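You operate a simulated robot arm through the tools that you are given. There is no shell and no other tool. Be economical: measure what you need, move in short steps, check, and stop when the job is done.

Carry out the task below with a simulated two-armed robot. There is one attempt and no reset: what you move stays moved.

Task
Half-turn the lower grease cap and roll the carriage to and fro till grease shows beside the cap.
Fine: carriage switch off before the brake is freed, and it stays off; end at home with the brake on.

It is judged by the outcome, as a careful person would: the job done as asked, and still so three seconds after it is handed in. It fails if anything else is knocked over, pushed out of place, dropped, spilled or broken. A push-on lid holds only when it is set on centred and level and pressed home; a screw cap is set on level and turned clockwise until tight.

Robot
Two 7-joint arms with two-finger parallel grippers on one trunk, on a base that drives. Base frame: it is fixed to the floor where the robot stands at the start and does not move with it; the origin is under the middle of the robot, x ahead of it, y to its left, z up. Units: mm, degrees, N and s.
The left shoulder is at the start at [110, 169, 1509], the right one opposite. With the tool pointing down near the work surface each hand reaches from about 100 to 380 mm from the robot's upright axis, wherever it stands, measured 20 degrees to its own side. Places, roughly: brake handle [800, 0, 700]; carriage [900, -600, 1200]; carriage switch [700, 0, 700]; chain knob [900, -100, 1000]; head four cover [600, -1100, 1800]; head four door [600, -1000, 2000]; head four grey button [600, -1000, 2000]; head four latch [500, -1100, 1800]; head four lever [700, -800, 1900]; head four red knob [700, -1100, 1900]; head four test block [600, -1200, 1900]; head four valve [600, -900, 2000]; head one cover [400, -600, 800]; head one door [500, -500, 1000]; head one grey button [500, -500, 1000]; head one latch [400, -600, 800]. Payload 1.57 kg a hand.
Tool frame (each hand has its own): the origin (TCP) lies between the finger pads and is the grasp point; the fingertips stand 30 mm ahead of it; z points along the fingers, y is the line along which they close. Largest opening 80 mm; finger width 17, thickness 12; the body of the gripper, 40 by 82 mm, starts 80 mm behind the TCP.
Orientation is told as [roll, pitch, yaw] about the base's x, y, z axes, in that order, counted from this pose: with the fingers straight down and closing along the base's y, the tool's x points along the base's -x, its y along +y and its z along -z.

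Tools
- The arms move only by the tool drive_tool. It takes "left_rows", "right_rows" or both (then of equal length, played together; a hand with none holds still); each is a list of rows, each a list of 6 numbers: the shift along the base's x, y, z in units of 400 mm (1.0 is 400 mm), then the turn, a rotation vector about the base's x, y, z in units of 120 degrees (1.0 is 120 degrees). In form: [[tx, ty, tz, ax, ay, az], ...]. A call has 1 to 10 rows; each row is the pose to reach, as a shift and turn from the pose commanded when the call began. "left_grip" and "right_grip" are, for a hand that has rows, the finger opening in cm, from 0 to 8, set as the call begins (left out, the last holds). A call with a number of a shift or a turn outside -1 to 1 is refused whole. A row lasts 0.2 s, in which the tool goes at most 50 mm and 8.6 degrees; a call with a longer step from one row to the next is refused whole, and so is a gripper value outside its range. Where a pose cannot be reached the arm comes as near as it can. A force on the tool above 90 N (or 10 N above the force at the start of the call, whichever is more), or a blocked arm, ends the call early, and 0.2 s more pass. The fingers move at their own pace (about 72 mm/s each) and stop on an object; they squeeze with about 43 N. The grip force told is the motor's: it shows also when the fingers shut on nothing. Time passes only in rows, and 0.2 s behind the last, so rows that repeat a pose let the fingers close. The reply holds the time, the measured pose of the TCP, the force on the tool along the base axes, the opening and the grip force, in the units named above and with some noise, with the torque about the TCP (base axes, N m) and any sound that the robot's microphone picked up.
- Cameras (640 x 400 px; columns grow to the right, rows downward): "scene" is now at [138.9, -35.7, 1680.3]; the picture's right is [-0.51, -0.86, 0.00], its down [-0.73, 0.43, -0.53] and it looks along [0.45, -0.27, -0.85] (base axes); focal length 266 px, centre (320, 200). "left" rides on the left gripper at [72, 7, -122] in its tool frame; the picture's right is [-0.09, 1.00, 0.00], its down [-0.84, -0.08, -0.54] and it looks along [-0.54, -0.05, 0.84] (tool axes); focal length 238 px, centre (320, 200). "right" rides on the right gripper at [72, -7, -122] in its tool frame; the picture's right is [0.09, 1.00, 0.00], its down [-0.84, 0.08, -0.54] and it looks along [-0.54, 0.05, 0.84] (tool axes); focal length 238 px, centre (320, 200). There is no depth. A picture from a camera that has moved, and an enlarged one, comes with that camera's place and axes in the base frame and with its lens.
- grab_frame(camera): a new picture of that camera. No time passes.
- move_column(by): slides the trunk up (or, below 0, down) by that many mm; the arms and the scene camera ride with it, the base frame stays. It gives what a move gives, with no picture.
- steer(legs): drives the robot by 1 to 6 legs, each [ahead, left, turn to the left] in mm, mm and degrees, along the robot's own axes; the way and the turn of a leg run together, so that a leg with both is an arc; at most 1500 mm and 180 degrees a leg. The arms and the cameras ride along, it lands a little off, and it stops where it bumps. It gives what a move gives.
- head_to(pan, tilt): turns the head with the scene camera to pan (to the left, within 86 degrees either way) and tilt (down, from -29 to 69), counted from straight ahead of the robot. It gives what a move gives.
- close_up(camera, box): a new picture of the part [left, top, right, bottom] of that camera's present view, enlarged. No time passes.
- hand_in(): hands the job in; it is judged then, once.

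Go step by step. Nothing tells you exact positions but the pictures and the camera data: compare them with the known pose of the tool, close in by small moves and look again before you grip or let go. The budget is 120 turns and 100 pictures, counting those below and the enlarged ones. Unless the task says otherwise, let go and move clear before handing in, and close with one line.

The tools are called after "Request:" by a JSON object that holds its "name" and its "arguments". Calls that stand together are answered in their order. drive_tool: Moves the arms, as the interface text tells. Its arguments: {"type":"object","properties":{"left_rows":{"type":"array"},"left_grip":{"type":"number"},"right_rows":{"type":"array"},"right_grip":{"type":"number"}},"required":[]} The other tools are called the same way: move_column (by) slides the trunk up or down; steer (legs) drives the base; head_to (pan, tilt) turns the head that bears the scene camera; grab_frame (camera) takes a picture; close_up (camera, box) takes an enlarged picture of a part of a camera's view; hand_in () hands the job in.

At the start:

```text
clock: 0.0
left_tcp_pos: [674.2, 224.2, 1147.7]
left_ee_rot: [0.0, 0.0, -0.1]
left_force: [0.0, -0.1, 0.7]
left_wrist_torque: [-0.01, -0.02, 0.04]
left_grip_width: 80.1
left_grip_force: 0.0
right_tcp_pos: [468.2, -209.9, 999.5]
right_ee_rot: [0.1, 0.0, 0.0]
right_force: [0.2, -0.1, 1.2]
right_wrist_torque: [0.0, 0.02, -0.01]
right_grip_width: 80.0
right_grip_force: 0.0
trunk travel left (down, up): [-823.0, 67.0]
robot x, y, heading: [-0.8, -1.6, -0.0]
head pan, tilt: [-30.5, 58.2]
```

scene: 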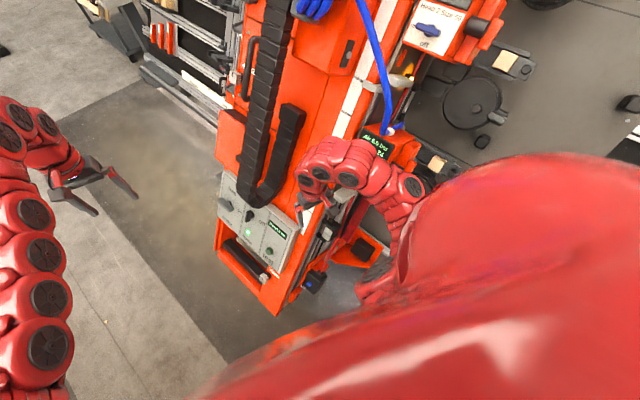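
right: 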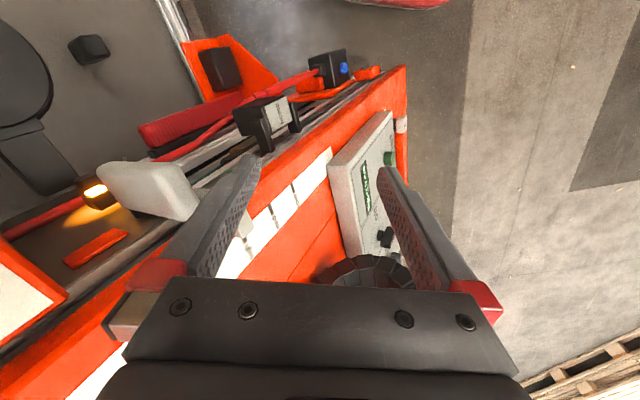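
left: 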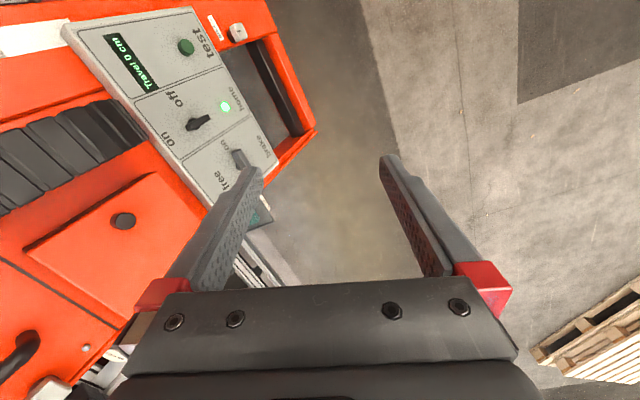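

I see an orange machine with a control panel (travel display, on/off switch, brake lever) and a carriage on a beam. First I look around and enlarge the panel.

Request:
{"name": "close_up", "arguments": {"camera": "left", "box": [60, 0, 320, 240]}}

Request:
{"name": "head_to", "arguments": {"pan": -35, "tilt": 20}}

Request:
{"name": "grab_frame", "arguments": {"camera": "scene"}}

```text
1.67 times, centred on (190, 120) of left
camera zoom: at [601.9, 231.1, 1271.9], right [0.09, 1.0, 0.0], down [0.84, -0.08, 0.54], along [0.54, -0.05, -0.84], focal length 397 px, centre (537, 333)
```

zoom: 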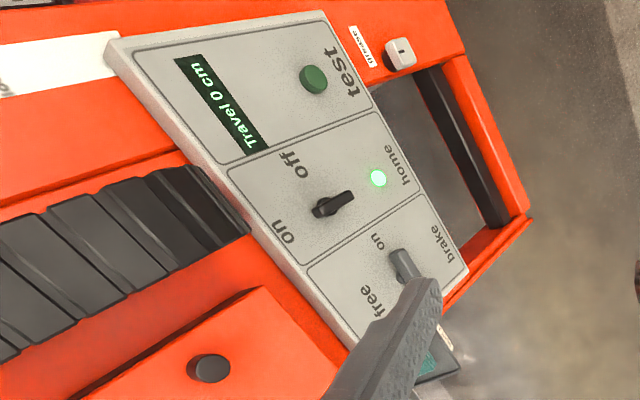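

```text
clock: 1.0
left_tcp_pos: [675.5, 226.9, 1149.3]
left_ee_rot: [0.0, -0.1, 0.1]
left_force: [-0.8, 0.7, 0.8]
left_wrist_torque: [-0.04, -0.01, 0.0]
left_grip_width: 80.0
left_grip_force: 0.0
right_tcp_pos: [468.3, -210.7, 999.1]
right_ee_rot: [0.1, 0.0, 0.0]
right_force: [0.4, 0.9, -0.6]
right_wrist_torque: [-0.02, -0.03, -0.02]
right_grip_width: 80.2
right_grip_force: 0.0
trunk travel left (down, up): [-823.0, 67.0]
robot x, y, heading: [-3.5, 1.5, 0.2]
head pan, tilt: [-35.0, 20.0]
```

```text
95 pictures are left
camera scene: at [156.0, -54.3, 1736.3], right [-0.57, -0.82, 0.0], down [-0.28, 0.2, -0.94], along [0.77, -0.54, -0.34], focal length 266 px, centre (320, 200)
```

scene: 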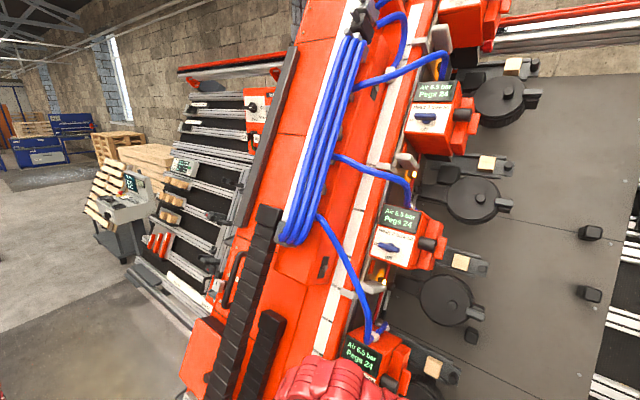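

I need more views of the lower part: the panel, the grease cap and the rails.

Request:
{"name": "head_to", "arguments": {"pan": -15, "tilt": 50}}

Request:
{"name": "grab_frame", "arguments": {"camera": "scene"}}

Request:
{"name": "close_up", "arguments": {"camera": "left", "box": [180, 0, 280, 70]}}

```text
clock: 2.0
left_tcp_pos: [675.0, 225.5, 1150.3]
left_ee_rot: [-0.1, 0.0, 0.0]
left_force: [0.4, -0.7, -0.5]
left_wrist_torque: [0.0, -0.01, -0.02]
left_grip_width: 80.0
left_grip_force: 0.1
right_tcp_pos: [469.3, -209.7, 1000.2]
right_ee_rot: [0.1, 0.0, 0.1]
right_force: [0.3, 0.7, 0.9]
right_wrist_torque: [-0.02, -0.03, -0.01]
right_grip_width: 80.0
right_grip_force: 0.2
trunk travel left (down, up): [-823.0, 67.0]
robot x, y, heading: [-0.2, -1.2, -0.1]
head pan, tilt: [-15.0, 50.0]
```

```text
94 pictures are left
camera scene: at [154.1, -20.9, 1690.8], right [-0.26, -0.97, 0.0], down [-0.74, 0.2, -0.64], along [0.62, -0.17, -0.77], focal length 266 px, centre (320, 200)
```

scene: 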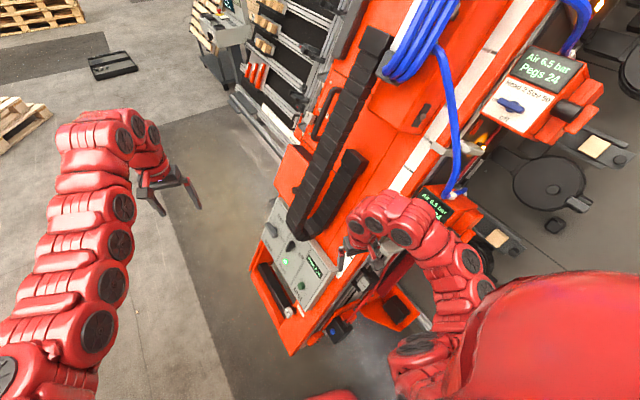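

```text
5.71 times, centred on (230, 35) of left
camera zoom: at [601.8, 231.1, 1271.9], right [0.09, 1.0, 0.0], down [0.84, -0.08, 0.54], along [0.54, -0.05, -0.84], focal length 1362 px, centre (834, 1143)
```

zoom: 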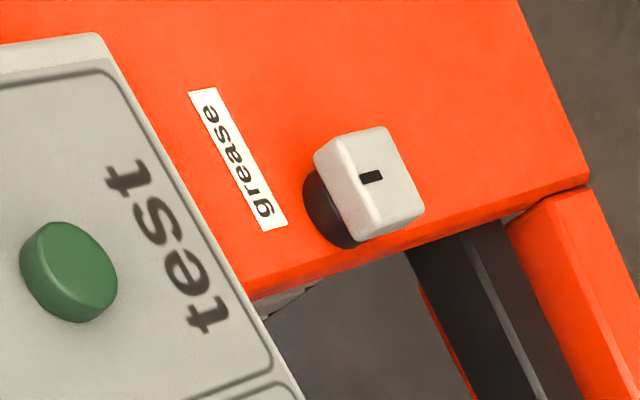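

Request:
{"name": "close_up", "arguments": {"camera": "scene", "box": [240, 190, 400, 360]}}

Request:
{"name": "close_up", "arguments": {"camera": "right", "box": [220, 40, 460, 290]}}

```text
2.35 times, centred on (320, 275) of scene
camera zoom: at [154.1, -20.9, 1690.8], right [-0.26, -0.97, 0.0], down [-0.74, 0.2, -0.64], along [0.62, -0.17, -0.77], focal length 627 px, centre (320, 24)
```

zoom: 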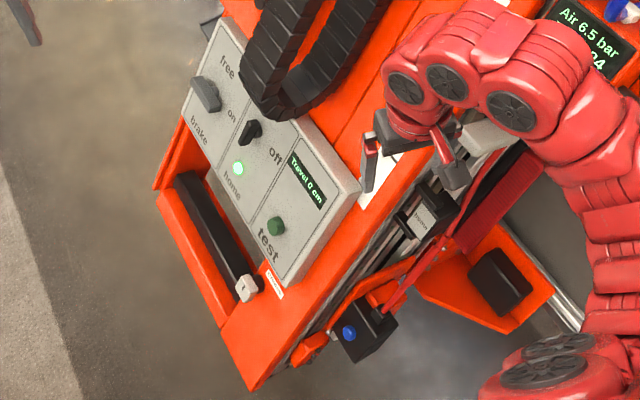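

```text
1.60 times, centred on (340, 165) of right
camera zoom: at [397.6, -216.7, 1121.0], right [-0.09, 1.0, 0.0], down [0.84, 0.08, 0.54], along [0.54, 0.05, -0.84], focal length 381 px, centre (288, 256)
```

zoom: 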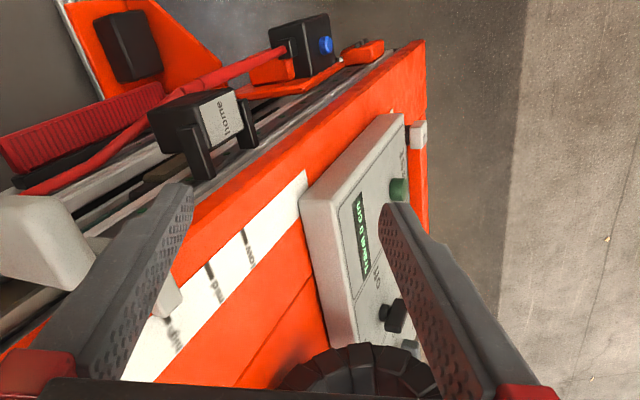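

The panel faces roughly toward base (-0.45, 0.64, 0.62): a leaning frame, with the carriage probably rolling along (0.82, 0.57, 0). I'll step left and turn right about 55° to face it.

Request:
{"name": "steer", "arguments": {"legs": [[0, 600, 0], [0, 0, -55]]}}

Request:
{"name": "head_to", "arguments": {"pan": 10, "tilt": 35}}

Request:
{"name": "grab_frame", "arguments": {"camera": "scene"}}

```text
clock: 7.8
left_tcp_pos: [569.5, 168.8, 1149.6]
left_ee_rot: [0.0, 0.0, -55.2]
left_force: [-0.6, -0.1, 0.3]
left_wrist_torque: [0.0, -0.01, 0.0]
left_grip_width: 79.8
left_grip_force: 0.1
right_tcp_pos: [93.2, 88.8, 999.9]
right_ee_rot: [-0.1, 0.0, -55.1]
right_force: [1.5, 0.3, -0.3]
right_wrist_torque: [0.01, 0.04, -0.04]
right_grip_width: 80.1
right_grip_force: 0.1
trunk travel left (down, up): [-823.0, 67.0]
robot x, y, heading: [4.6, 592.9, -55.3]
head pan, tilt: [-15.0, 50.0]
```

```text
clock: 8.7
left_tcp_pos: [569.4, 169.4, 1149.9]
left_ee_rot: [-0.1, 0.1, -55.2]
left_force: [-0.4, -0.4, 0.5]
left_wrist_torque: [-0.01, 0.01, 0.03]
left_grip_width: 80.1
left_grip_force: 0.0
right_tcp_pos: [93.7, 88.7, 999.7]
right_ee_rot: [0.0, 0.0, -55.2]
right_force: [-0.4, -0.9, -0.3]
right_wrist_torque: [0.04, -0.01, 0.0]
right_grip_width: 79.9
right_grip_force: 0.0
trunk travel left (down, up): [-823.0, 67.0]
robot x, y, heading: [-2.3, 594.1, -55.2]
head pan, tilt: [10.0, 35.0]
```

```text
90 pictures are left
camera scene: at [105.9, 464.5, 1712.5], right [-0.71, -0.7, 0.0], down [-0.4, 0.41, -0.82], along [0.58, -0.58, -0.57], focal length 266 px, centre (320, 200)
```

scene: 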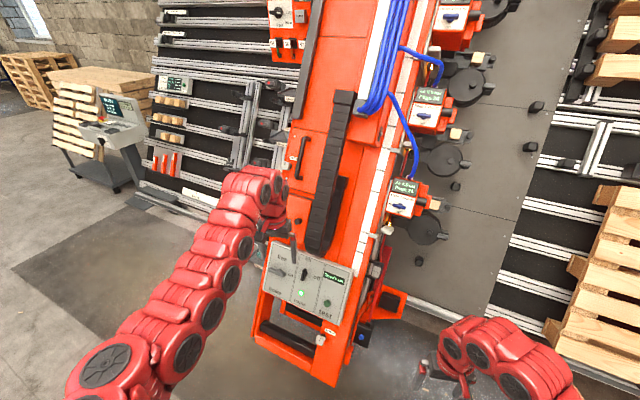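

Request:
{"name": "close_up", "arguments": {"camera": "scene", "box": [240, 220, 440, 390]}}

Request:
{"name": "close_up", "arguments": {"camera": "scene", "box": [130, 0, 470, 220]}}

Request:
{"name": "grab_frame", "arguments": {"camera": "right"}}

Request:
{"name": "grab_frame", "arguments": {"camera": "left"}}

```text
2.35 times, centred on (340, 305) of scene
camera zoom: at [105.9, 464.5, 1712.5], right [-0.71, -0.7, 0.0], down [-0.4, 0.41, -0.82], along [0.58, -0.58, -0.57], focal length 627 px, centre (273, -47)
```

zoom: 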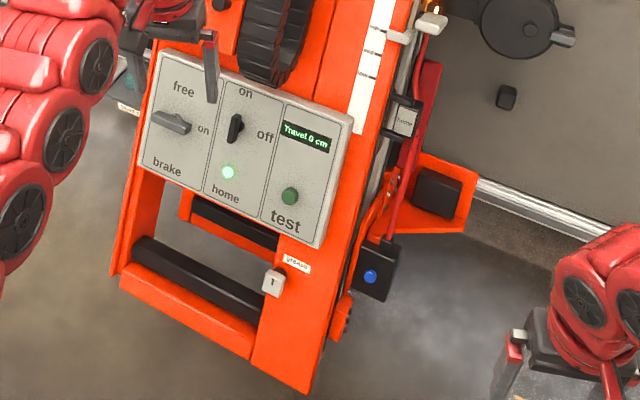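

```text
1.82 times, centred on (300, 110) of scene
camera zoom: at [105.9, 464.5, 1712.5], right [-0.71, -0.7, 0.0], down [-0.4, 0.41, -0.82], along [0.58, -0.58, -0.57], focal length 484 px, centre (356, 364)
```

zoom: 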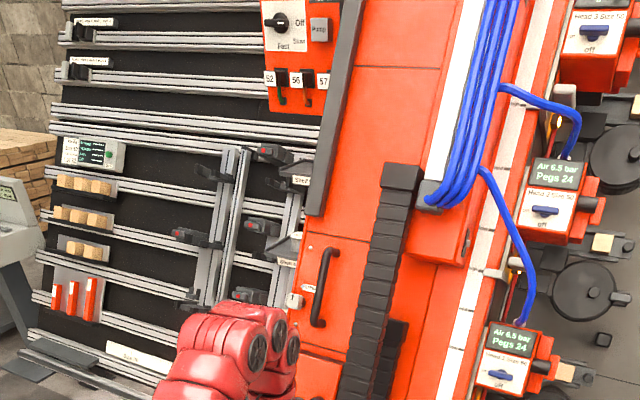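

```text
87 pictures are left
camera right: at [47.9, 144.3, 1121.0], right [0.77, 0.64, 0.0], down [0.54, -0.64, 0.54], along [0.35, -0.41, -0.84], focal length 238 px, centre (320, 200)
```

right: 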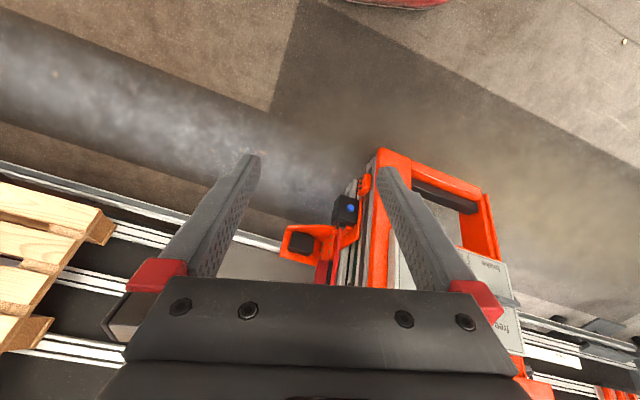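

```text
86 pictures are left
camera left: at [532.1, 230.4, 1271.9], right [0.87, 0.49, 0.0], down [0.41, -0.73, 0.54], along [0.27, -0.47, -0.84], focal length 238 px, centre (320, 200)
```

left: 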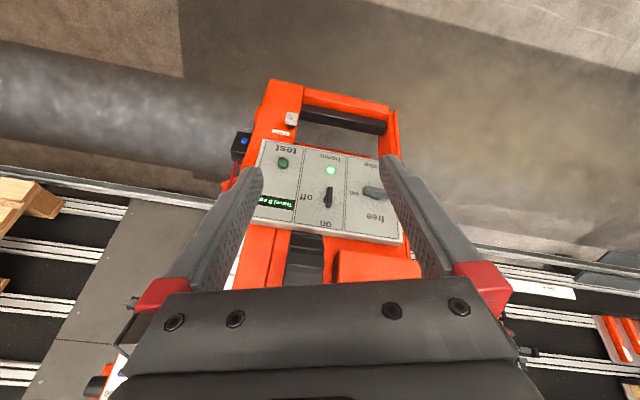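

The switch knob points up at "on" now and the brake lever is beside "on"; the lower grease cap is the white square under the panel. I retract both hands and tilt the left tool to face the panel.

Request:
{"name": "drive_tool", "arguments": {"left_rows": [[-0.054, 0.077, 0, -0.0445, -0.031, 0], [-0.107, 0.154, 0, -0.089, -0.062, 0], [-0.161, 0.231, 0, -0.1335, -0.093, 0], [-0.214, 0.308, 0, -0.178, -0.124, 0], [-0.268, 0.385, 0, -0.2225, -0.155, 0], [-0.321, 0.462, 0, -0.267, -0.186, 0], [-0.375, 0.539, 0, -0.3115, -0.217, 0], [-0.428, 0.616, 0, -0.356, -0.2475, 0]], "right_rows": [[-0.036, 0.051, 0, 0, 0, 0], [-0.071, 0.102, 0, 0, 0, 0], [-0.107, 0.154, 0, 0, 0, 0], [-0.142, 0.205, 0, 0, 0, 0], [-0.178, 0.256, 0, 0, 0, 0], [-0.214, 0.308, 0, 0, 0, 0], [-0.249, 0.359, 0, 0, 0, 0], [-0.285, 0.41, 0, 0, 0, 0]]}}

Request:
{"name": "grab_frame", "arguments": {"camera": "left"}}

```text
clock: 10.5
left_tcp_pos: [559.1, 297.1, 1235.4]
left_ee_rot: [3.2, -38.8, -55.9]
left_force: [-0.6, -1.1, 1.1]
left_wrist_torque: [0.06, 0.02, 0.04]
left_grip_width: 79.9
left_grip_force: 0.0
left hand out of reach, approached as far as the arm can: row 1, 2, 3, 4, 5, 6, 7, 8
right_tcp_pos: [56.6, 139.7, 997.8]
right_ee_rot: [0.2, 0.0, -55.3]
right_force: [-0.4, -0.4, -0.6]
right_wrist_torque: [0.01, -0.01, 0.0]
right_grip_width: 80.0
right_grip_force: 0.1
right hand out of reach, approached as far as the arm can: row 3, 4, 5, 6, 7, 8
trunk travel left (down, up): [-823.0, 67.0]
robot x, y, heading: [1.6, 595.1, -55.3]
head pan, tilt: [10.0, 35.0]
```

```text
85 pictures are left
camera left: at [484.4, 406.2, 1286.0], right [0.84, 0.53, 0.1], down [0.09, -0.32, 0.94], along [0.53, -0.79, -0.32], focal length 238 px, centre (320, 200)
```

left: 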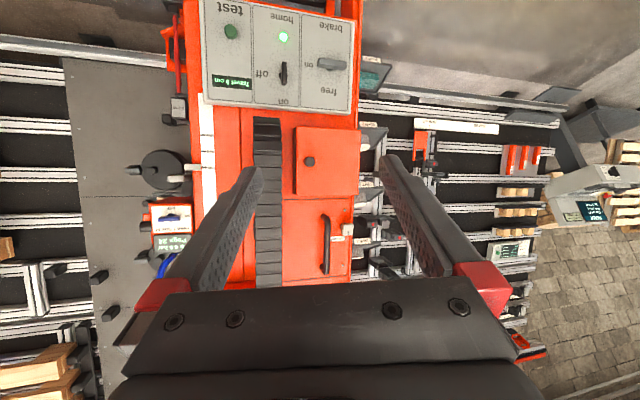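

The left arm has a natural working pose about 560 mm ahead. I lower the trunk so this pose comes to panel height, lifting the right hand clear.

Request:
{"name": "drive_tool", "arguments": {"right_rows": [[0, 0, 0.12, 0, 0, 0], [0, 0, 0.24, 0, 0, 0], [0, 0, 0.36, 0, 0, 0], [0, 0, 0.48, 0, 0, 0], [0, 0, 0.6, 0, 0, 0]]}}

Request:
{"name": "move_column", "arguments": {"by": -450}}

Request:
{"name": "grab_frame", "arguments": {"camera": "left"}}

Request:
{"name": "grab_frame", "arguments": {"camera": "scene"}}

```text
clock: 11.7
left_tcp_pos: [561.1, 300.2, 1235.2]
left_ee_rot: [3.2, -38.8, -55.8]
left_force: [-0.4, 0.5, -0.2]
left_wrist_torque: [0.0, -0.02, 0.0]
left_grip_width: 80.2
left_grip_force: 0.1
right_tcp_pos: [68.2, 177.5, 1210.4]
right_ee_rot: [8.3, -4.2, -59.2]
right_force: [-0.2, 0.7, 0.6]
right_wrist_torque: [-0.05, -0.01, -0.01]
right_grip_width: 79.9
right_grip_force: 0.0
right hand out of reach, approached as far as the arm can: row 1, 2, 3, 4, 5
trunk travel left (down, up): [-823.0, 67.0]
robot x, y, heading: [-0.8, 596.4, -55.2]
head pan, tilt: [10.0, 35.0]
```

```text
refused: -450 is not a number from -400 to 400
```

```text
84 pictures are left
camera left: at [485.5, 408.2, 1286.2], right [0.84, 0.53, 0.1], down [0.09, -0.32, 0.94], along [0.53, -0.79, -0.32], focal length 238 px, centre (320, 200)
```

left: 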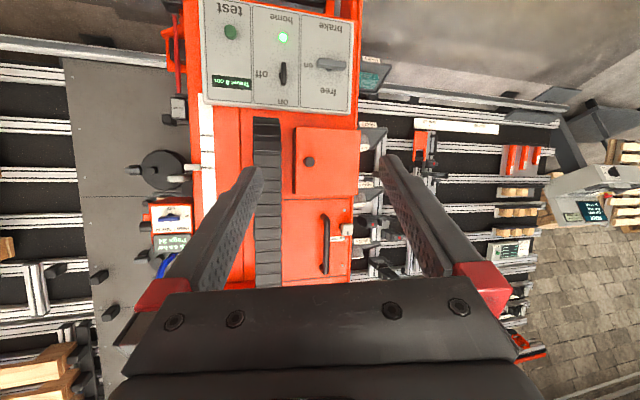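

```text
83 pictures are left
camera scene: at [104.6, 465.2, 1712.7], right [-0.71, -0.7, 0.0], down [-0.4, 0.41, -0.82], along [0.58, -0.58, -0.57], focal length 266 px, centre (320, 200)
```

scene: 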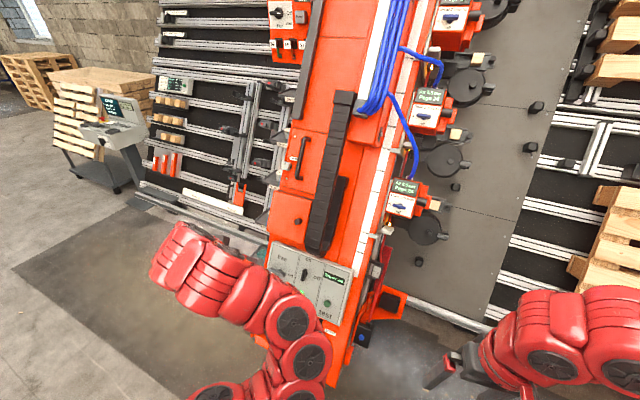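

Request:
{"name": "move_column", "arguments": {"by": -400}}

Request:
{"name": "grab_frame", "arguments": {"camera": "left"}}

```text
clock: 15.5
left_tcp_pos: [561.6, 297.7, 834.4]
left_ee_rot: [3.3, -38.8, -55.9]
left_force: [0.5, -0.4, -0.6]
left_wrist_torque: [0.03, -0.02, 0.02]
left_grip_width: 80.2
left_grip_force: 0.0
right_tcp_pos: [70.2, 176.0, 809.9]
right_ee_rot: [8.3, -4.3, -59.1]
right_force: [0.2, -0.2, -0.2]
right_wrist_torque: [-0.01, 0.01, -0.03]
right_grip_width: 80.1
right_grip_force: 0.0
trunk travel left (down, up): [-423.0, 467.0]
robot x, y, heading: [-0.9, 593.2, -55.1]
head pan, tilt: [10.0, 35.0]
```

```text
82 pictures are left
camera left: at [486.4, 407.8, 885.7], right [0.84, 0.53, 0.1], down [0.09, -0.32, 0.94], along [0.53, -0.79, -0.32], focal length 238 px, centre (320, 200)
```

left: 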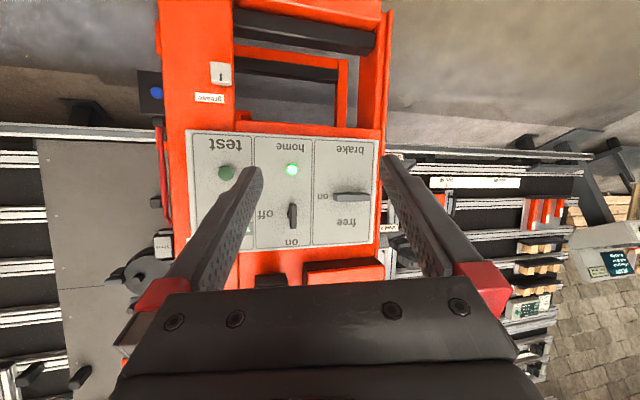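

Comparing rails and several points, the machine's horizontal axis is about (0.96, 0.28) and the face leans about 23°, so I must face about -73.5°. I turn further, shift left in front of the panel and approach some.

Request:
{"name": "steer", "arguments": {"legs": [[0, 0, -18.3], [0, 350, 0], [150, 0, 0]]}}

Request:
{"name": "grab_frame", "arguments": {"camera": "left"}}

Request:
{"name": "grab_frame", "arguments": {"camera": "scene"}}

```text
clock: 19.8
left_tcp_pos: [812.5, 86.4, 833.8]
left_ee_rot: [3.2, -38.7, -74.9]
left_force: [0.4, -0.4, -0.9]
left_wrist_torque: [0.02, 0.02, 0.02]
left_grip_width: 80.0
left_grip_force: 0.0
right_tcp_pos: [308.6, 129.3, 810.8]
right_ee_rot: [8.3, -4.2, -78.1]
right_force: [0.4, 1.0, -0.3]
right_wrist_torque: [0.03, 0.03, 0.0]
right_grip_width: 79.8
right_grip_force: 0.1
trunk travel left (down, up): [-423.0, 467.0]
robot x, y, heading: [375.3, 546.4, -73.8]
head pan, tilt: [10.0, 35.0]
```

```text
81 pictures are left
camera left: at [776.6, 213.4, 885.1], right [0.97, 0.22, 0.1], down [-0.02, -0.33, 0.94], along [0.24, -0.92, -0.32], focal length 238 px, centre (320, 200)
```

left: 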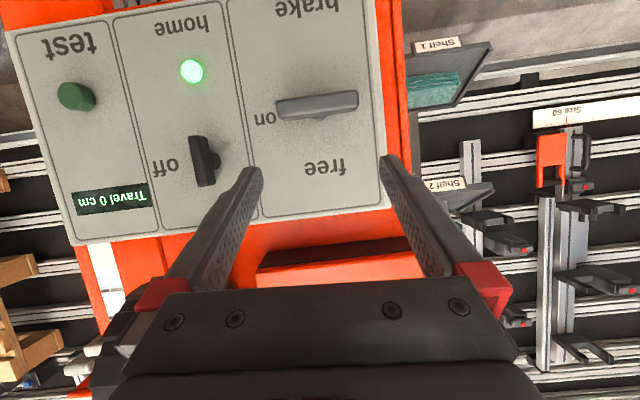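

```text
80 pictures are left
camera scene: at [435.4, 390.6, 1312.3], right [-0.9, -0.44, 0.0], down [-0.25, 0.52, -0.82], along [0.36, -0.74, -0.57], focal length 266 px, centre (320, 200)
```

scene: 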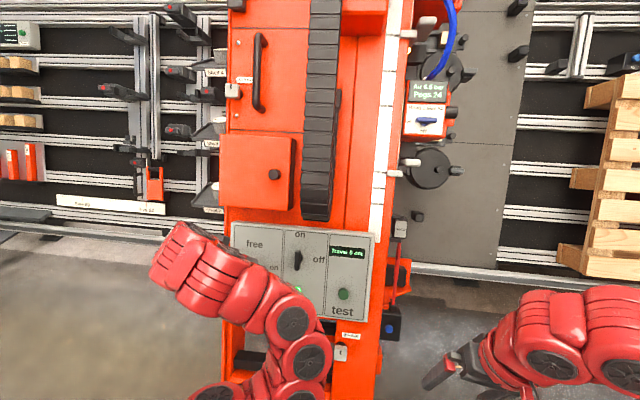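

Request:
{"name": "close_up", "arguments": {"camera": "left", "box": [130, 40, 390, 220]}}

```text
2.22 times, centred on (260, 130) of left
camera zoom: at [776.6, 213.4, 885.1], right [0.97, 0.22, 0.1], down [-0.02, -0.33, 0.94], along [0.24, -0.92, -0.32], focal length 530 px, centre (453, 356)
```

zoom: 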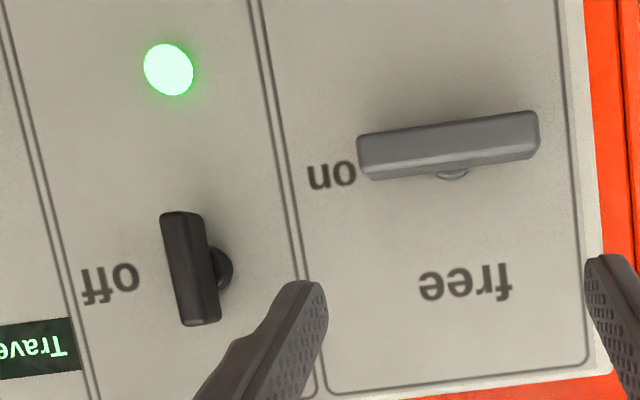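

Brake bar centre is about (837, 16, 710) and the switch bar about (714, -49, 742), both symmetric bars on hubs. I take the left hand to a pre-grasp 100 mm off the switch, aligned with the panel normal.

Request:
{"name": "drive_tool", "arguments": {"left_rows": [[-0.062, -0.0235, -0.0265, -0.0458, -0.0098, 0], [-0.124, -0.047, -0.053, -0.0916, -0.0196, 0], [-0.187, -0.0705, -0.0795, -0.1374, -0.0294, 0], [-0.249, -0.094, -0.106, -0.183, -0.039, 0], [-0.311, -0.1175, -0.1325, -0.229, -0.049, 0], [-0.311, -0.1175, -0.1325, -0.229, -0.049, 0]]}}

Request:
{"name": "grab_frame", "arguments": {"camera": "left"}}

```text
clock: 21.1
left_tcp_pos: [728.0, -8.0, 916.0]
left_ee_rot: [10.7, -61.4, -80.1]
left_force: [10.5, 56.8, 23.5]
left_wrist_torque: [-0.45, 1.12, -2.14]
left_grip_width: 52.4
left_grip_force: 0.0
left hand out of reach, approached as far as the arm can: row 1, 2, 3, 4, 5, 6
right_tcp_pos: [310.5, 139.1, 814.6]
right_ee_rot: [8.2, -4.8, -77.7]
right_force: [0.1, 0.0, 1.0]
right_wrist_torque: [0.0, -0.03, -0.02]
right_grip_width: 79.9
right_grip_force: 0.1
trunk travel left (down, up): [-423.0, 467.0]
robot x, y, heading: [378.1, 550.2, -73.8]
head pan, tilt: [10.0, 35.0]
stopped in row 6 (left hand): the force on the tool passed its limit at 124 N (the readings are from after the stop); the commanded pose is now the measured one
```

```text
78 pictures are left
camera left: at [686.9, 127.4, 911.9], right [0.94, 0.28, 0.17], down [-0.18, 0.02, 0.98], along [0.28, -0.96, 0.07], focal length 238 px, centre (320, 200)
```

left: 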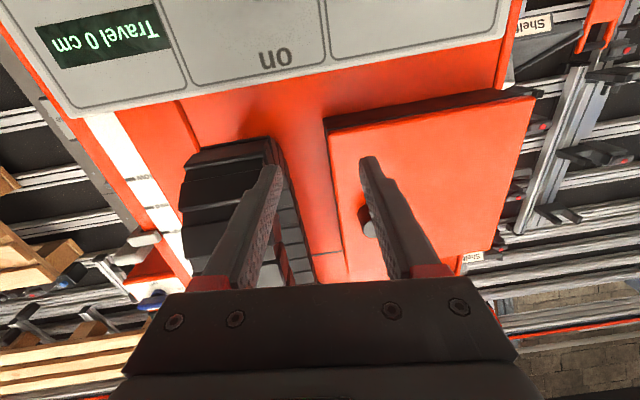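

The arm couldn't fold that close and its substitute pose went high, touching the cable chain. I back the base straight off to free it.

Request:
{"name": "steer", "arguments": {"legs": [[-150, 0, 0]]}}

Request:
{"name": "grab_frame", "arguments": {"camera": "left"}}

Request:
{"name": "grab_frame", "arguments": {"camera": "scene"}}

```text
clock: 22.5
left_tcp_pos: [680.1, 125.4, 910.2]
left_ee_rot: [10.4, -60.5, -80.8]
left_force: [0.4, 0.6, 1.1]
left_wrist_torque: [-0.02, -0.01, 0.04]
left_grip_width: 80.1
left_grip_force: 0.1
right_tcp_pos: [267.8, 275.7, 810.2]
right_ee_rot: [8.2, -4.2, -77.9]
right_force: [0.1, 0.5, -0.5]
right_wrist_torque: [-0.04, 0.0, 0.02]
right_grip_width: 80.1
right_grip_force: 0.1
trunk travel left (down, up): [-423.0, 467.0]
robot x, y, heading: [333.4, 691.2, -73.8]
head pan, tilt: [10.0, 35.0]
```

```text
77 pictures are left
camera left: at [641.8, 261.3, 906.9], right [0.95, 0.27, 0.17], down [-0.18, 0.01, 0.98], along [0.26, -0.96, 0.06], focal length 238 px, centre (320, 200)
```

left: 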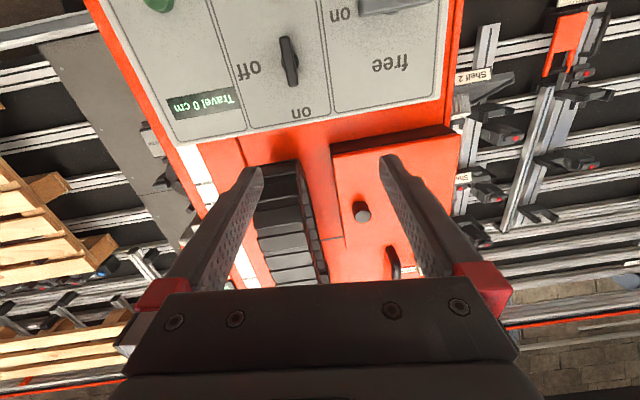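

```text
76 pictures are left
camera scene: at [395.1, 537.7, 1312.7], right [-0.9, -0.44, 0.0], down [-0.25, 0.51, -0.82], along [0.36, -0.74, -0.57], focal length 266 px, centre (320, 200)
```

scene: 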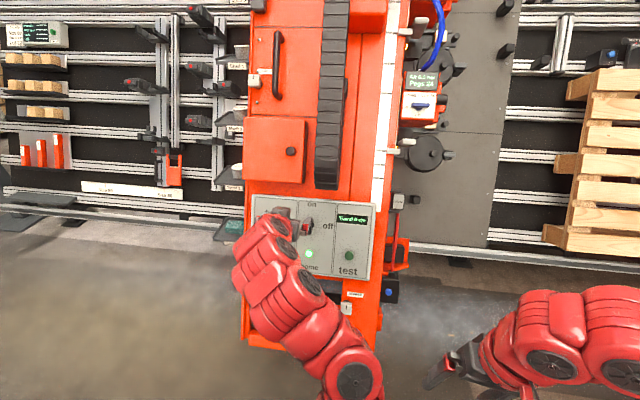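

Contact gone and nothing looks moved. I lower the trunk so that this workable arm pose comes level with the switch.

Request:
{"name": "move_column", "arguments": {"by": -140}}

Request:
{"name": "drive_tool", "arguments": {"left_rows": [[-0.02, -0.006, 0, -0.03, 0.0125, -0.01], [-0.04, -0.0125, 0, -0.06, 0.025, -0.0206], [-0.04, -0.0125, 0, -0.06, 0.025, -0.0206]]}}

Request:
{"name": "grab_frame", "arguments": {"camera": "left"}}

```text
clock: 24.1
left_tcp_pos: [680.9, 125.2, 769.5]
left_ee_rot: [10.4, -60.6, -80.7]
left_force: [-0.9, -0.5, -0.4]
left_wrist_torque: [-0.01, 0.04, -0.01]
left_grip_width: 80.2
left_grip_force: 0.0
right_tcp_pos: [268.9, 274.9, 670.4]
right_ee_rot: [8.3, -4.3, -78.0]
right_force: [-0.5, -0.2, 0.2]
right_wrist_torque: [0.01, -0.02, -0.01]
right_grip_width: 80.0
right_grip_force: 0.1
trunk travel left (down, up): [-283.0, 607.0]
robot x, y, heading: [335.8, 693.8, -73.9]
head pan, tilt: [10.0, 35.0]
```

```text
clock: 24.9
left_tcp_pos: [677.5, 119.3, 771.0]
left_ee_rot: [8.2, -62.2, -79.4]
left_force: [-0.3, 0.1, -0.3]
left_wrist_torque: [0.0, 0.01, 0.04]
left_grip_width: 80.1
left_grip_force: 0.1
left hand out of reach, approached as far as the arm can: row 1, 2, 3
right_tcp_pos: [268.7, 274.3, 670.0]
right_ee_rot: [8.3, -4.3, -78.0]
right_force: [-0.1, 0.3, 0.2]
right_wrist_torque: [-0.04, 0.0, -0.02]
right_grip_width: 79.9
right_grip_force: 0.1
trunk travel left (down, up): [-283.0, 607.0]
robot x, y, heading: [334.0, 694.3, -74.1]
head pan, tilt: [10.0, 35.0]
```

```text
75 pictures are left
camera left: at [640.3, 255.7, 764.2], right [0.95, 0.26, 0.15], down [-0.16, 0.04, 0.99], along [0.25, -0.96, 0.09], focal length 238 px, centre (320, 200)
```

left: 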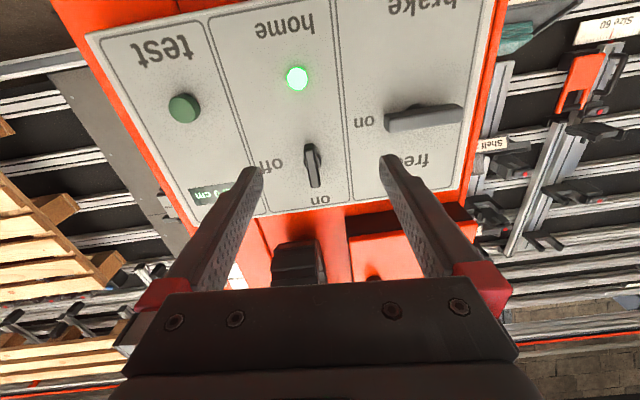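

Request:
{"name": "drive_tool", "arguments": {"left_rows": [[0.01, -0.07, 0.01, 0, 0, 0], [0.02, -0.14, 0.02, -0.02, 0.01, -0.01], [0.026, -0.2, 0.025, -0.035, 0.02, -0.02], [0.026, -0.2, 0.025, -0.035, 0.02, -0.02]]}}

Request:
{"name": "grab_frame", "arguments": {"camera": "left"}}

```text
clock: 25.9
left_tcp_pos: [689.9, 38.9, 782.1]
left_ee_rot: [0.6, -65.7, -75.0]
left_force: [0.2, -0.1, -0.3]
left_wrist_torque: [0.01, 0.0, -0.02]
left_grip_width: 79.9
left_grip_force: 0.1
right_tcp_pos: [269.0, 276.6, 670.9]
right_ee_rot: [8.4, -4.2, -77.9]
right_force: [1.0, 0.3, -0.1]
right_wrist_torque: [0.0, -0.02, -0.04]
right_grip_width: 80.0
right_grip_force: 0.1
trunk travel left (down, up): [-283.0, 607.0]
robot x, y, heading: [336.0, 696.8, -74.0]
head pan, tilt: [10.0, 35.0]
```

```text
74 pictures are left
camera left: at [656.8, 175.5, 766.9], right [0.97, 0.23, 0.09], down [-0.12, 0.12, 0.99], along [0.22, -0.96, 0.15], focal length 238 px, centre (320, 200)
```

left: 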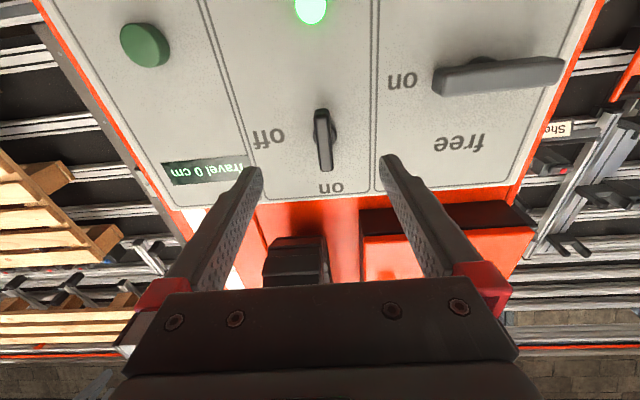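

The left hand is exactly on the pre-grasp, in line with the switch. I advance 75 mm along the tool axis and look.

Request:
{"name": "drive_tool", "arguments": {"left_rows": [[0.0115, -0.041, -0.019, 0, 0, 0], [0.023, -0.082, -0.0385, 0, 0, 0], [0.0345, -0.123, -0.058, 0, 0, 0], [0.046, -0.1645, -0.077, 0, 0, 0]], "left_grip": 5}}

Request:
{"name": "grab_frame", "arguments": {"camera": "left"}}

```text
clock: 26.9
left_tcp_pos: [708.1, -27.7, 749.1]
left_ee_rot: [0.7, -65.8, -75.0]
left_force: [-0.5, 0.4, -0.9]
left_wrist_torque: [-0.01, -0.02, 0.0]
left_grip_width: 50.1
left_grip_force: 0.1
right_tcp_pos: [268.7, 274.8, 669.6]
right_ee_rot: [8.3, -4.3, -77.8]
right_force: [0.2, -0.6, -0.2]
right_wrist_torque: [0.01, 0.02, 0.0]
right_grip_width: 80.0
right_grip_force: 0.1
trunk travel left (down, up): [-283.0, 607.0]
robot x, y, heading: [335.1, 692.6, -74.0]
head pan, tilt: [10.0, 35.0]
```

```text
73 pictures are left
camera left: at [675.7, 109.1, 734.4], right [0.97, 0.23, 0.09], down [-0.12, 0.12, 0.99], along [0.22, -0.97, 0.15], focal length 238 px, centre (320, 200)
```

left: 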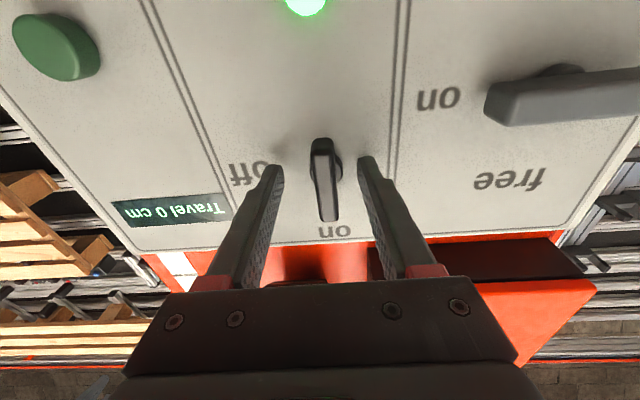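

Request:
{"name": "drive_tool", "arguments": {"left_rows": [[0.004, -0.015, -0.007, 0, 0, 0], [0.004, -0.015, -0.007, 0, 0, 0], [0.004, -0.015, -0.007, 0, 0, 0]], "left_grip": 0}}

Request:
{"name": "grab_frame", "arguments": {"camera": "left"}}

```text
clock: 27.7
left_tcp_pos: [714.3, -32.3, 747.0]
left_ee_rot: [0.9, -65.8, -74.8]
left_force: [13.8, 0.5, 2.2]
left_wrist_torque: [0.01, 0.06, 0.96]
left_grip_width: 14.5
left_grip_force: 30.8
right_tcp_pos: [269.3, 274.3, 670.3]
right_ee_rot: [8.2, -4.2, -77.9]
right_force: [0.0, -0.1, -0.5]
right_wrist_torque: [-0.02, 0.01, 0.02]
right_grip_width: 80.2
right_grip_force: 0.0
trunk travel left (down, up): [-283.0, 607.0]
robot x, y, heading: [333.1, 689.8, -74.0]
head pan, tilt: [10.0, 35.0]
```

```text
72 pictures are left
camera left: at [679.8, 104.6, 731.9], right [0.97, 0.24, 0.09], down [-0.12, 0.12, 0.98], along [0.22, -0.96, 0.15], focal length 238 px, centre (320, 200)
```

left: 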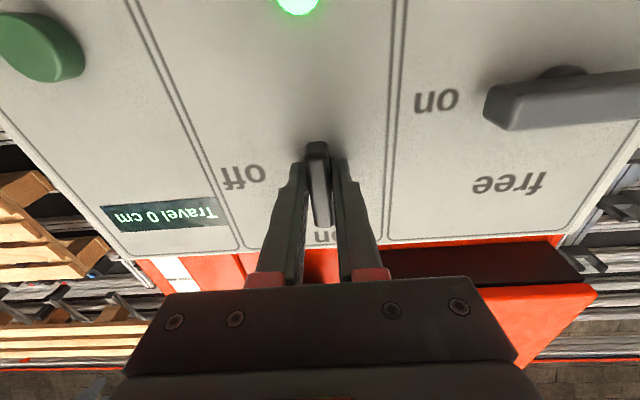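

Gripped (14.5 mm wide bar). I turn clockwise about the tool axis toward "off", half-way first.

Request:
{"name": "drive_tool", "arguments": {"left_rows": [[0.003, 0.001, 0, 0.0172, -0.0614, -0.0288], [0.006, 0.002, 0, 0.0344, -0.1228, -0.0577], [0.006, 0.002, 0, 0.0516, -0.1842, -0.0865], [0.006, 0.002, 0, 0.0689, -0.2456, -0.1154], [0.006, 0.002, 0, 0.0861, -0.307, -0.1442]]}}

```text
clock: 28.9
left_tcp_pos: [712.9, -33.2, 745.9]
left_ee_rot: [55.9, -42.3, -139.8]
left_force: [9.1, 9.5, -4.1]
left_wrist_torque: [0.55, 2.56, 3.52]
left_grip_width: 34.1
left_grip_force: 41.0
right_tcp_pos: [269.0, 275.9, 670.2]
right_ee_rot: [8.1, -4.3, -77.9]
right_force: [-0.3, -1.1, 0.5]
right_wrist_torque: [-0.01, 0.01, 0.01]
right_grip_width: 80.1
right_grip_force: 0.2
trunk travel left (down, up): [-283.0, 607.0]
robot x, y, heading: [333.3, 693.6, -73.9]
head pan, tilt: [10.0, 35.0]
```

Request:
{"name": "grab_frame", "arguments": {"camera": "left"}}

Request:
{"name": "close_up", "arguments": {"camera": "scene", "box": [220, 130, 420, 280]}}

```text
71 pictures are left
camera left: at [727.5, 108.2, 752.5], right [0.73, -0.11, 0.67], down [-0.67, 0.08, 0.74], along [-0.14, -0.99, -0.01], focal length 238 px, centre (320, 200)
```

left: 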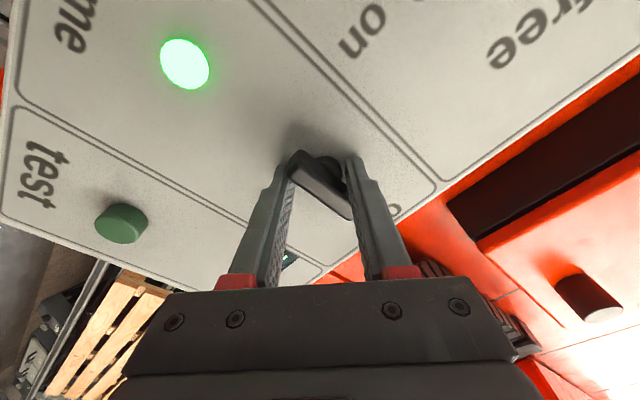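

```text
2.67 times, centred on (320, 205) of scene
camera zoom: at [397.0, 536.8, 1172.5], right [-0.9, -0.44, 0.0], down [-0.25, 0.52, -0.82], along [0.36, -0.74, -0.57], focal length 710 px, centre (320, 187)
```

zoom: 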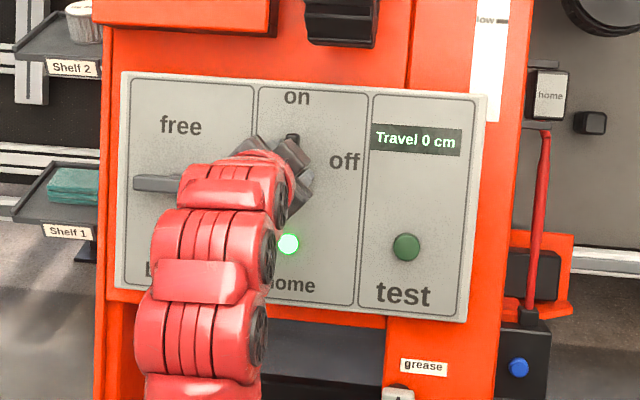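

The bar didn't turn; the fingers were pried open around it. I hold one step to re-read the torque before deciding.

Request:
{"name": "drive_tool", "arguments": {"left_rows": [[0, 0, 0, 0, 0, 0], [0, 0, 0, 0, 0, 0]]}}

Request:
{"name": "close_up", "arguments": {"camera": "left", "box": [240, 110, 420, 240]}}

```text
clock: 29.5
left_tcp_pos: [713.0, -31.9, 746.2]
left_ee_rot: [56.0, -42.5, -139.9]
left_force: [8.7, 14.3, -8.0]
left_wrist_torque: [0.81, 2.4, 3.17]
left_grip_width: 34.1
left_grip_force: 42.2
right_tcp_pos: [269.6, 274.5, 671.6]
right_ee_rot: [8.2, -4.3, -77.8]
right_force: [-0.7, 0.0, -1.1]
right_wrist_torque: [-0.01, -0.06, -0.03]
right_grip_width: 79.7
right_grip_force: 0.1
trunk travel left (down, up): [-283.0, 607.0]
robot x, y, heading: [334.9, 694.5, -73.8]
head pan, tilt: [10.0, 35.0]
```

```text
3.08 times, centred on (330, 175) of left
camera zoom: at [727.7, 108.2, 752.4], right [0.73, -0.11, 0.67], down [-0.67, 0.08, 0.74], along [-0.14, -0.99, -0.01], focal length 733 px, centre (289, 277)
```

zoom: 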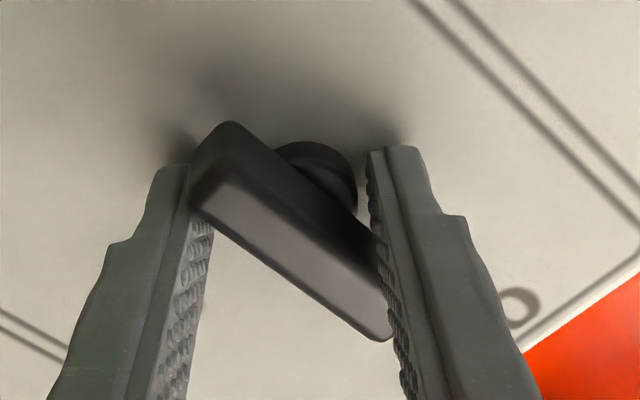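

About 3 N·m clockwise doesn't move it, so it may be stopped that way. I turn back and gently try the other way.

Request:
{"name": "drive_tool", "arguments": {"left_rows": [[0, 0, 0, -0.0172, 0.0614, 0.0288], [0, 0, 0, -0.0344, 0.1228, 0.0577], [0, 0, 0, -0.0516, 0.1842, 0.0865], [0, 0, 0, -0.0689, 0.2456, 0.1154], [0, 0, 0, -0.0861, 0.307, 0.1442], [0, 0, 0, -0.0861, 0.307, 0.1442]]}}

Request:
{"name": "drive_tool", "arguments": {"left_rows": [[0, 0, 0, -0.0086, 0.0307, 0.0144], [0, 0, 0, -0.0172, 0.0614, 0.0288], [0, 0, 0, -0.0258, 0.0921, 0.0432]]}}

Request:
{"name": "grab_frame", "arguments": {"camera": "left"}}

```text
clock: 30.9
left_tcp_pos: [714.1, -31.9, 749.5]
left_ee_rot: [0.4, -65.9, -74.6]
left_force: [20.7, -4.5, 7.8]
left_wrist_torque: [-0.47, -0.02, 1.07]
left_grip_width: 14.6
left_grip_force: 31.0
right_tcp_pos: [269.7, 276.6, 670.9]
right_ee_rot: [8.2, -4.3, -77.9]
right_force: [0.0, -0.4, -0.5]
right_wrist_torque: [-0.01, 0.02, 0.0]
right_grip_width: 80.2
right_grip_force: 0.0
trunk travel left (down, up): [-283.0, 607.0]
robot x, y, heading: [338.9, 694.7, -73.8]
head pan, tilt: [10.0, 35.0]
```

```text
clock: 31.7
left_tcp_pos: [711.7, -32.3, 748.4]
left_ee_rot: [-25.5, -63.1, -46.0]
left_force: [21.7, -3.2, 10.3]
left_wrist_torque: [-0.64, -0.69, 0.94]
left_grip_width: 14.8
left_grip_force: 31.2
right_tcp_pos: [270.7, 276.1, 670.6]
right_ee_rot: [8.1, -4.3, -77.9]
right_force: [-0.2, -0.1, 0.4]
right_wrist_torque: [0.02, -0.01, -0.01]
right_grip_width: 80.0
right_grip_force: 0.1
trunk travel left (down, up): [-283.0, 607.0]
robot x, y, heading: [336.4, 691.5, -73.5]
head pan, tilt: [10.0, 35.0]
```

```text
68 pictures are left
camera left: at [664.5, 99.9, 733.4], right [0.94, 0.32, -0.11], down [0.06, 0.18, 0.98], along [0.33, -0.93, 0.15], focal length 238 px, centre (320, 200)
```

left: 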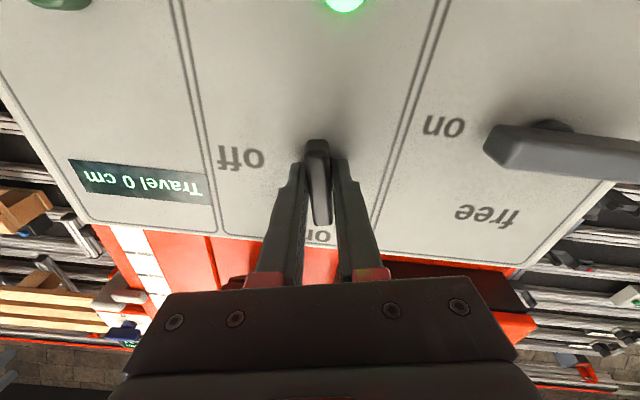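

It follows the hand freely counter-clockwise, bottom end swinging toward "off". I continue to about 90°.

Request:
{"name": "drive_tool", "arguments": {"left_rows": [[0, 0, 0, -0.0172, 0.0614, 0.0288], [0, 0, 0, -0.0344, 0.1228, 0.0577], [0, 0, 0, -0.0516, 0.1842, 0.0865], [0, 0, 0, -0.0689, 0.2456, 0.1154], [0, 0, 0, -0.0861, 0.307, 0.1442], [0, 0, 0, -0.0861, 0.307, 0.1442]]}}

Request:
{"name": "grab_frame", "arguments": {"camera": "left"}}

```text
clock: 33.1
left_tcp_pos: [709.2, -33.7, 749.2]
left_ee_rot: [-60.9, -32.1, -0.8]
left_force: [8.4, -9.2, 8.7]
left_wrist_torque: [0.36, -0.1, 0.38]
left_grip_width: 15.1
left_grip_force: 31.0
right_tcp_pos: [268.9, 275.5, 670.1]
right_ee_rot: [8.2, -4.3, -77.9]
right_force: [0.1, -0.2, 0.1]
right_wrist_torque: [0.0, -0.02, -0.02]
right_grip_width: 80.0
right_grip_force: 0.0
trunk travel left (down, up): [-283.0, 607.0]
robot x, y, heading: [339.9, 692.2, -74.0]
head pan, tilt: [10.0, 35.0]
```

```text
67 pictures are left
camera left: at [620.3, 77.5, 755.7], right [0.55, 0.47, -0.69], down [0.54, 0.43, 0.72], along [0.64, -0.77, -0.02], focal length 238 px, centre (320, 200)
```

left: 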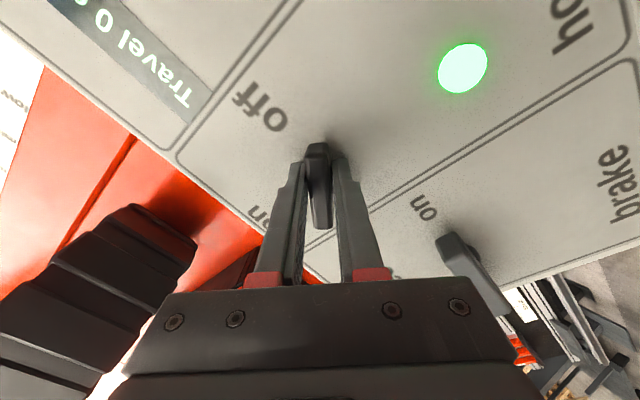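

Request:
{"name": "drive_tool", "arguments": {"left_rows": [[0, 0, 0, -0.0172, 0.0614, 0.0288], [0, 0, 0, -0.0344, 0.1228, 0.0577], [0, 0, 0, -0.0516, 0.1842, 0.0865], [0, 0, 0, -0.0689, 0.2456, 0.1154], [0, 0, 0, -0.073, 0.26, 0.122]]}}

Request:
{"name": "grab_frame", "arguments": {"camera": "left"}}

```text
clock: 34.3
left_tcp_pos: [707.8, -34.2, 751.1]
left_ee_rot: [-66.0, -0.1, 15.3]
left_force: [-3.6, -33.6, 30.5]
left_wrist_torque: [0.24, -0.14, -0.13]
left_grip_width: 15.3
left_grip_force: 31.1
right_tcp_pos: [267.3, 275.3, 670.5]
right_ee_rot: [8.5, -4.3, -78.0]
right_force: [-0.2, -0.2, 0.7]
right_wrist_torque: [0.02, -0.01, 0.02]
right_grip_width: 80.0
right_grip_force: 0.0
trunk travel left (down, up): [-283.0, 607.0]
robot x, y, heading: [336.0, 693.3, -74.3]
head pan, tilt: [10.0, 35.0]
```

```text
66 pictures are left
camera left: at [606.7, 56.3, 795.2], right [-0.02, 0.42, -0.91], down [0.68, 0.67, 0.29], along [0.73, -0.61, -0.3], focal length 238 px, centre (320, 200)
```

left: 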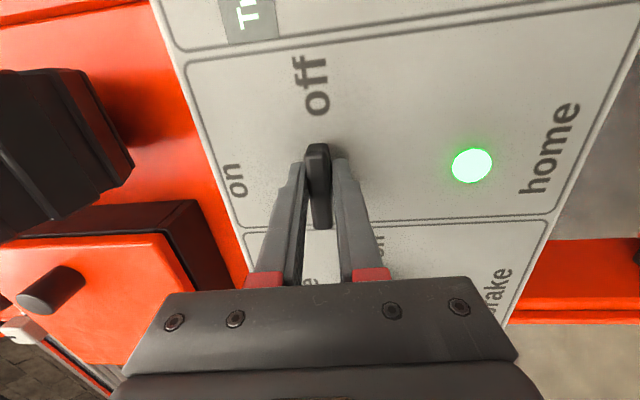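

The bar is now horizontal, pointing at "off". I nudge a few degrees to confirm the stop, then open and back off.

Request:
{"name": "drive_tool", "arguments": {"left_rows": [[0, 0, -0.003, -0.012, 0.044, 0.0206], [0, 0, -0.006, -0.012, 0.044, 0.0206]]}}

Request:
{"name": "drive_tool", "arguments": {"left_rows": [[0, 0, 0, 0, 0, 0], [0, 0, 0, 0, 0, 0], [-0.023, 0.082, 0.0385, 0, 0, 0], [-0.046, 0.1645, 0.077, 0, 0, 0], [-0.06, 0.215, 0.1, 0, 0, 0]], "left_grip": 6}}

Request:
{"name": "grab_frame", "arguments": {"camera": "left"}}

```text
clock: 34.9
left_tcp_pos: [707.7, -33.1, 751.6]
left_ee_rot: [-66.1, 5.3, 18.0]
left_force: [-2.2, -47.9, 49.9]
left_wrist_torque: [0.11, -0.5, -0.65]
left_grip_width: 16.6
left_grip_force: 31.8
right_tcp_pos: [267.2, 274.9, 671.0]
right_ee_rot: [8.5, -4.3, -78.0]
right_force: [0.8, 0.4, 0.1]
right_wrist_torque: [-0.01, -0.02, 0.0]
right_grip_width: 80.0
right_grip_force: 0.1
trunk travel left (down, up): [-283.0, 607.0]
robot x, y, heading: [333.2, 693.8, -74.1]
head pan, tilt: [10.0, 35.0]
```

```text
clock: 36.1
left_tcp_pos: [688.0, 52.5, 785.5]
left_ee_rot: [-65.5, 5.2, 18.2]
left_force: [0.7, 0.2, 0.3]
left_wrist_torque: [0.02, 0.01, 0.0]
left_grip_width: 59.9
left_grip_force: 0.1
right_tcp_pos: [269.3, 274.1, 668.5]
right_ee_rot: [8.4, -4.3, -77.8]
right_force: [0.5, -0.2, -0.1]
right_wrist_torque: [-0.03, 0.01, -0.01]
right_grip_width: 80.0
right_grip_force: 0.1
trunk travel left (down, up): [-283.0, 607.0]
robot x, y, heading: [337.1, 693.5, -74.1]
head pan, tilt: [10.0, 35.0]
```

```text
65 pictures are left
camera left: at [587.5, 139.4, 836.8], right [-0.12, 0.4, -0.91], down [0.67, 0.71, 0.22], along [0.73, -0.59, -0.35], focal length 238 px, centre (320, 200)
```

left: 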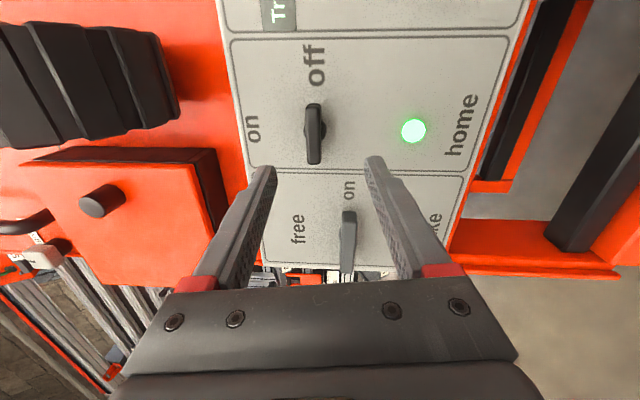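

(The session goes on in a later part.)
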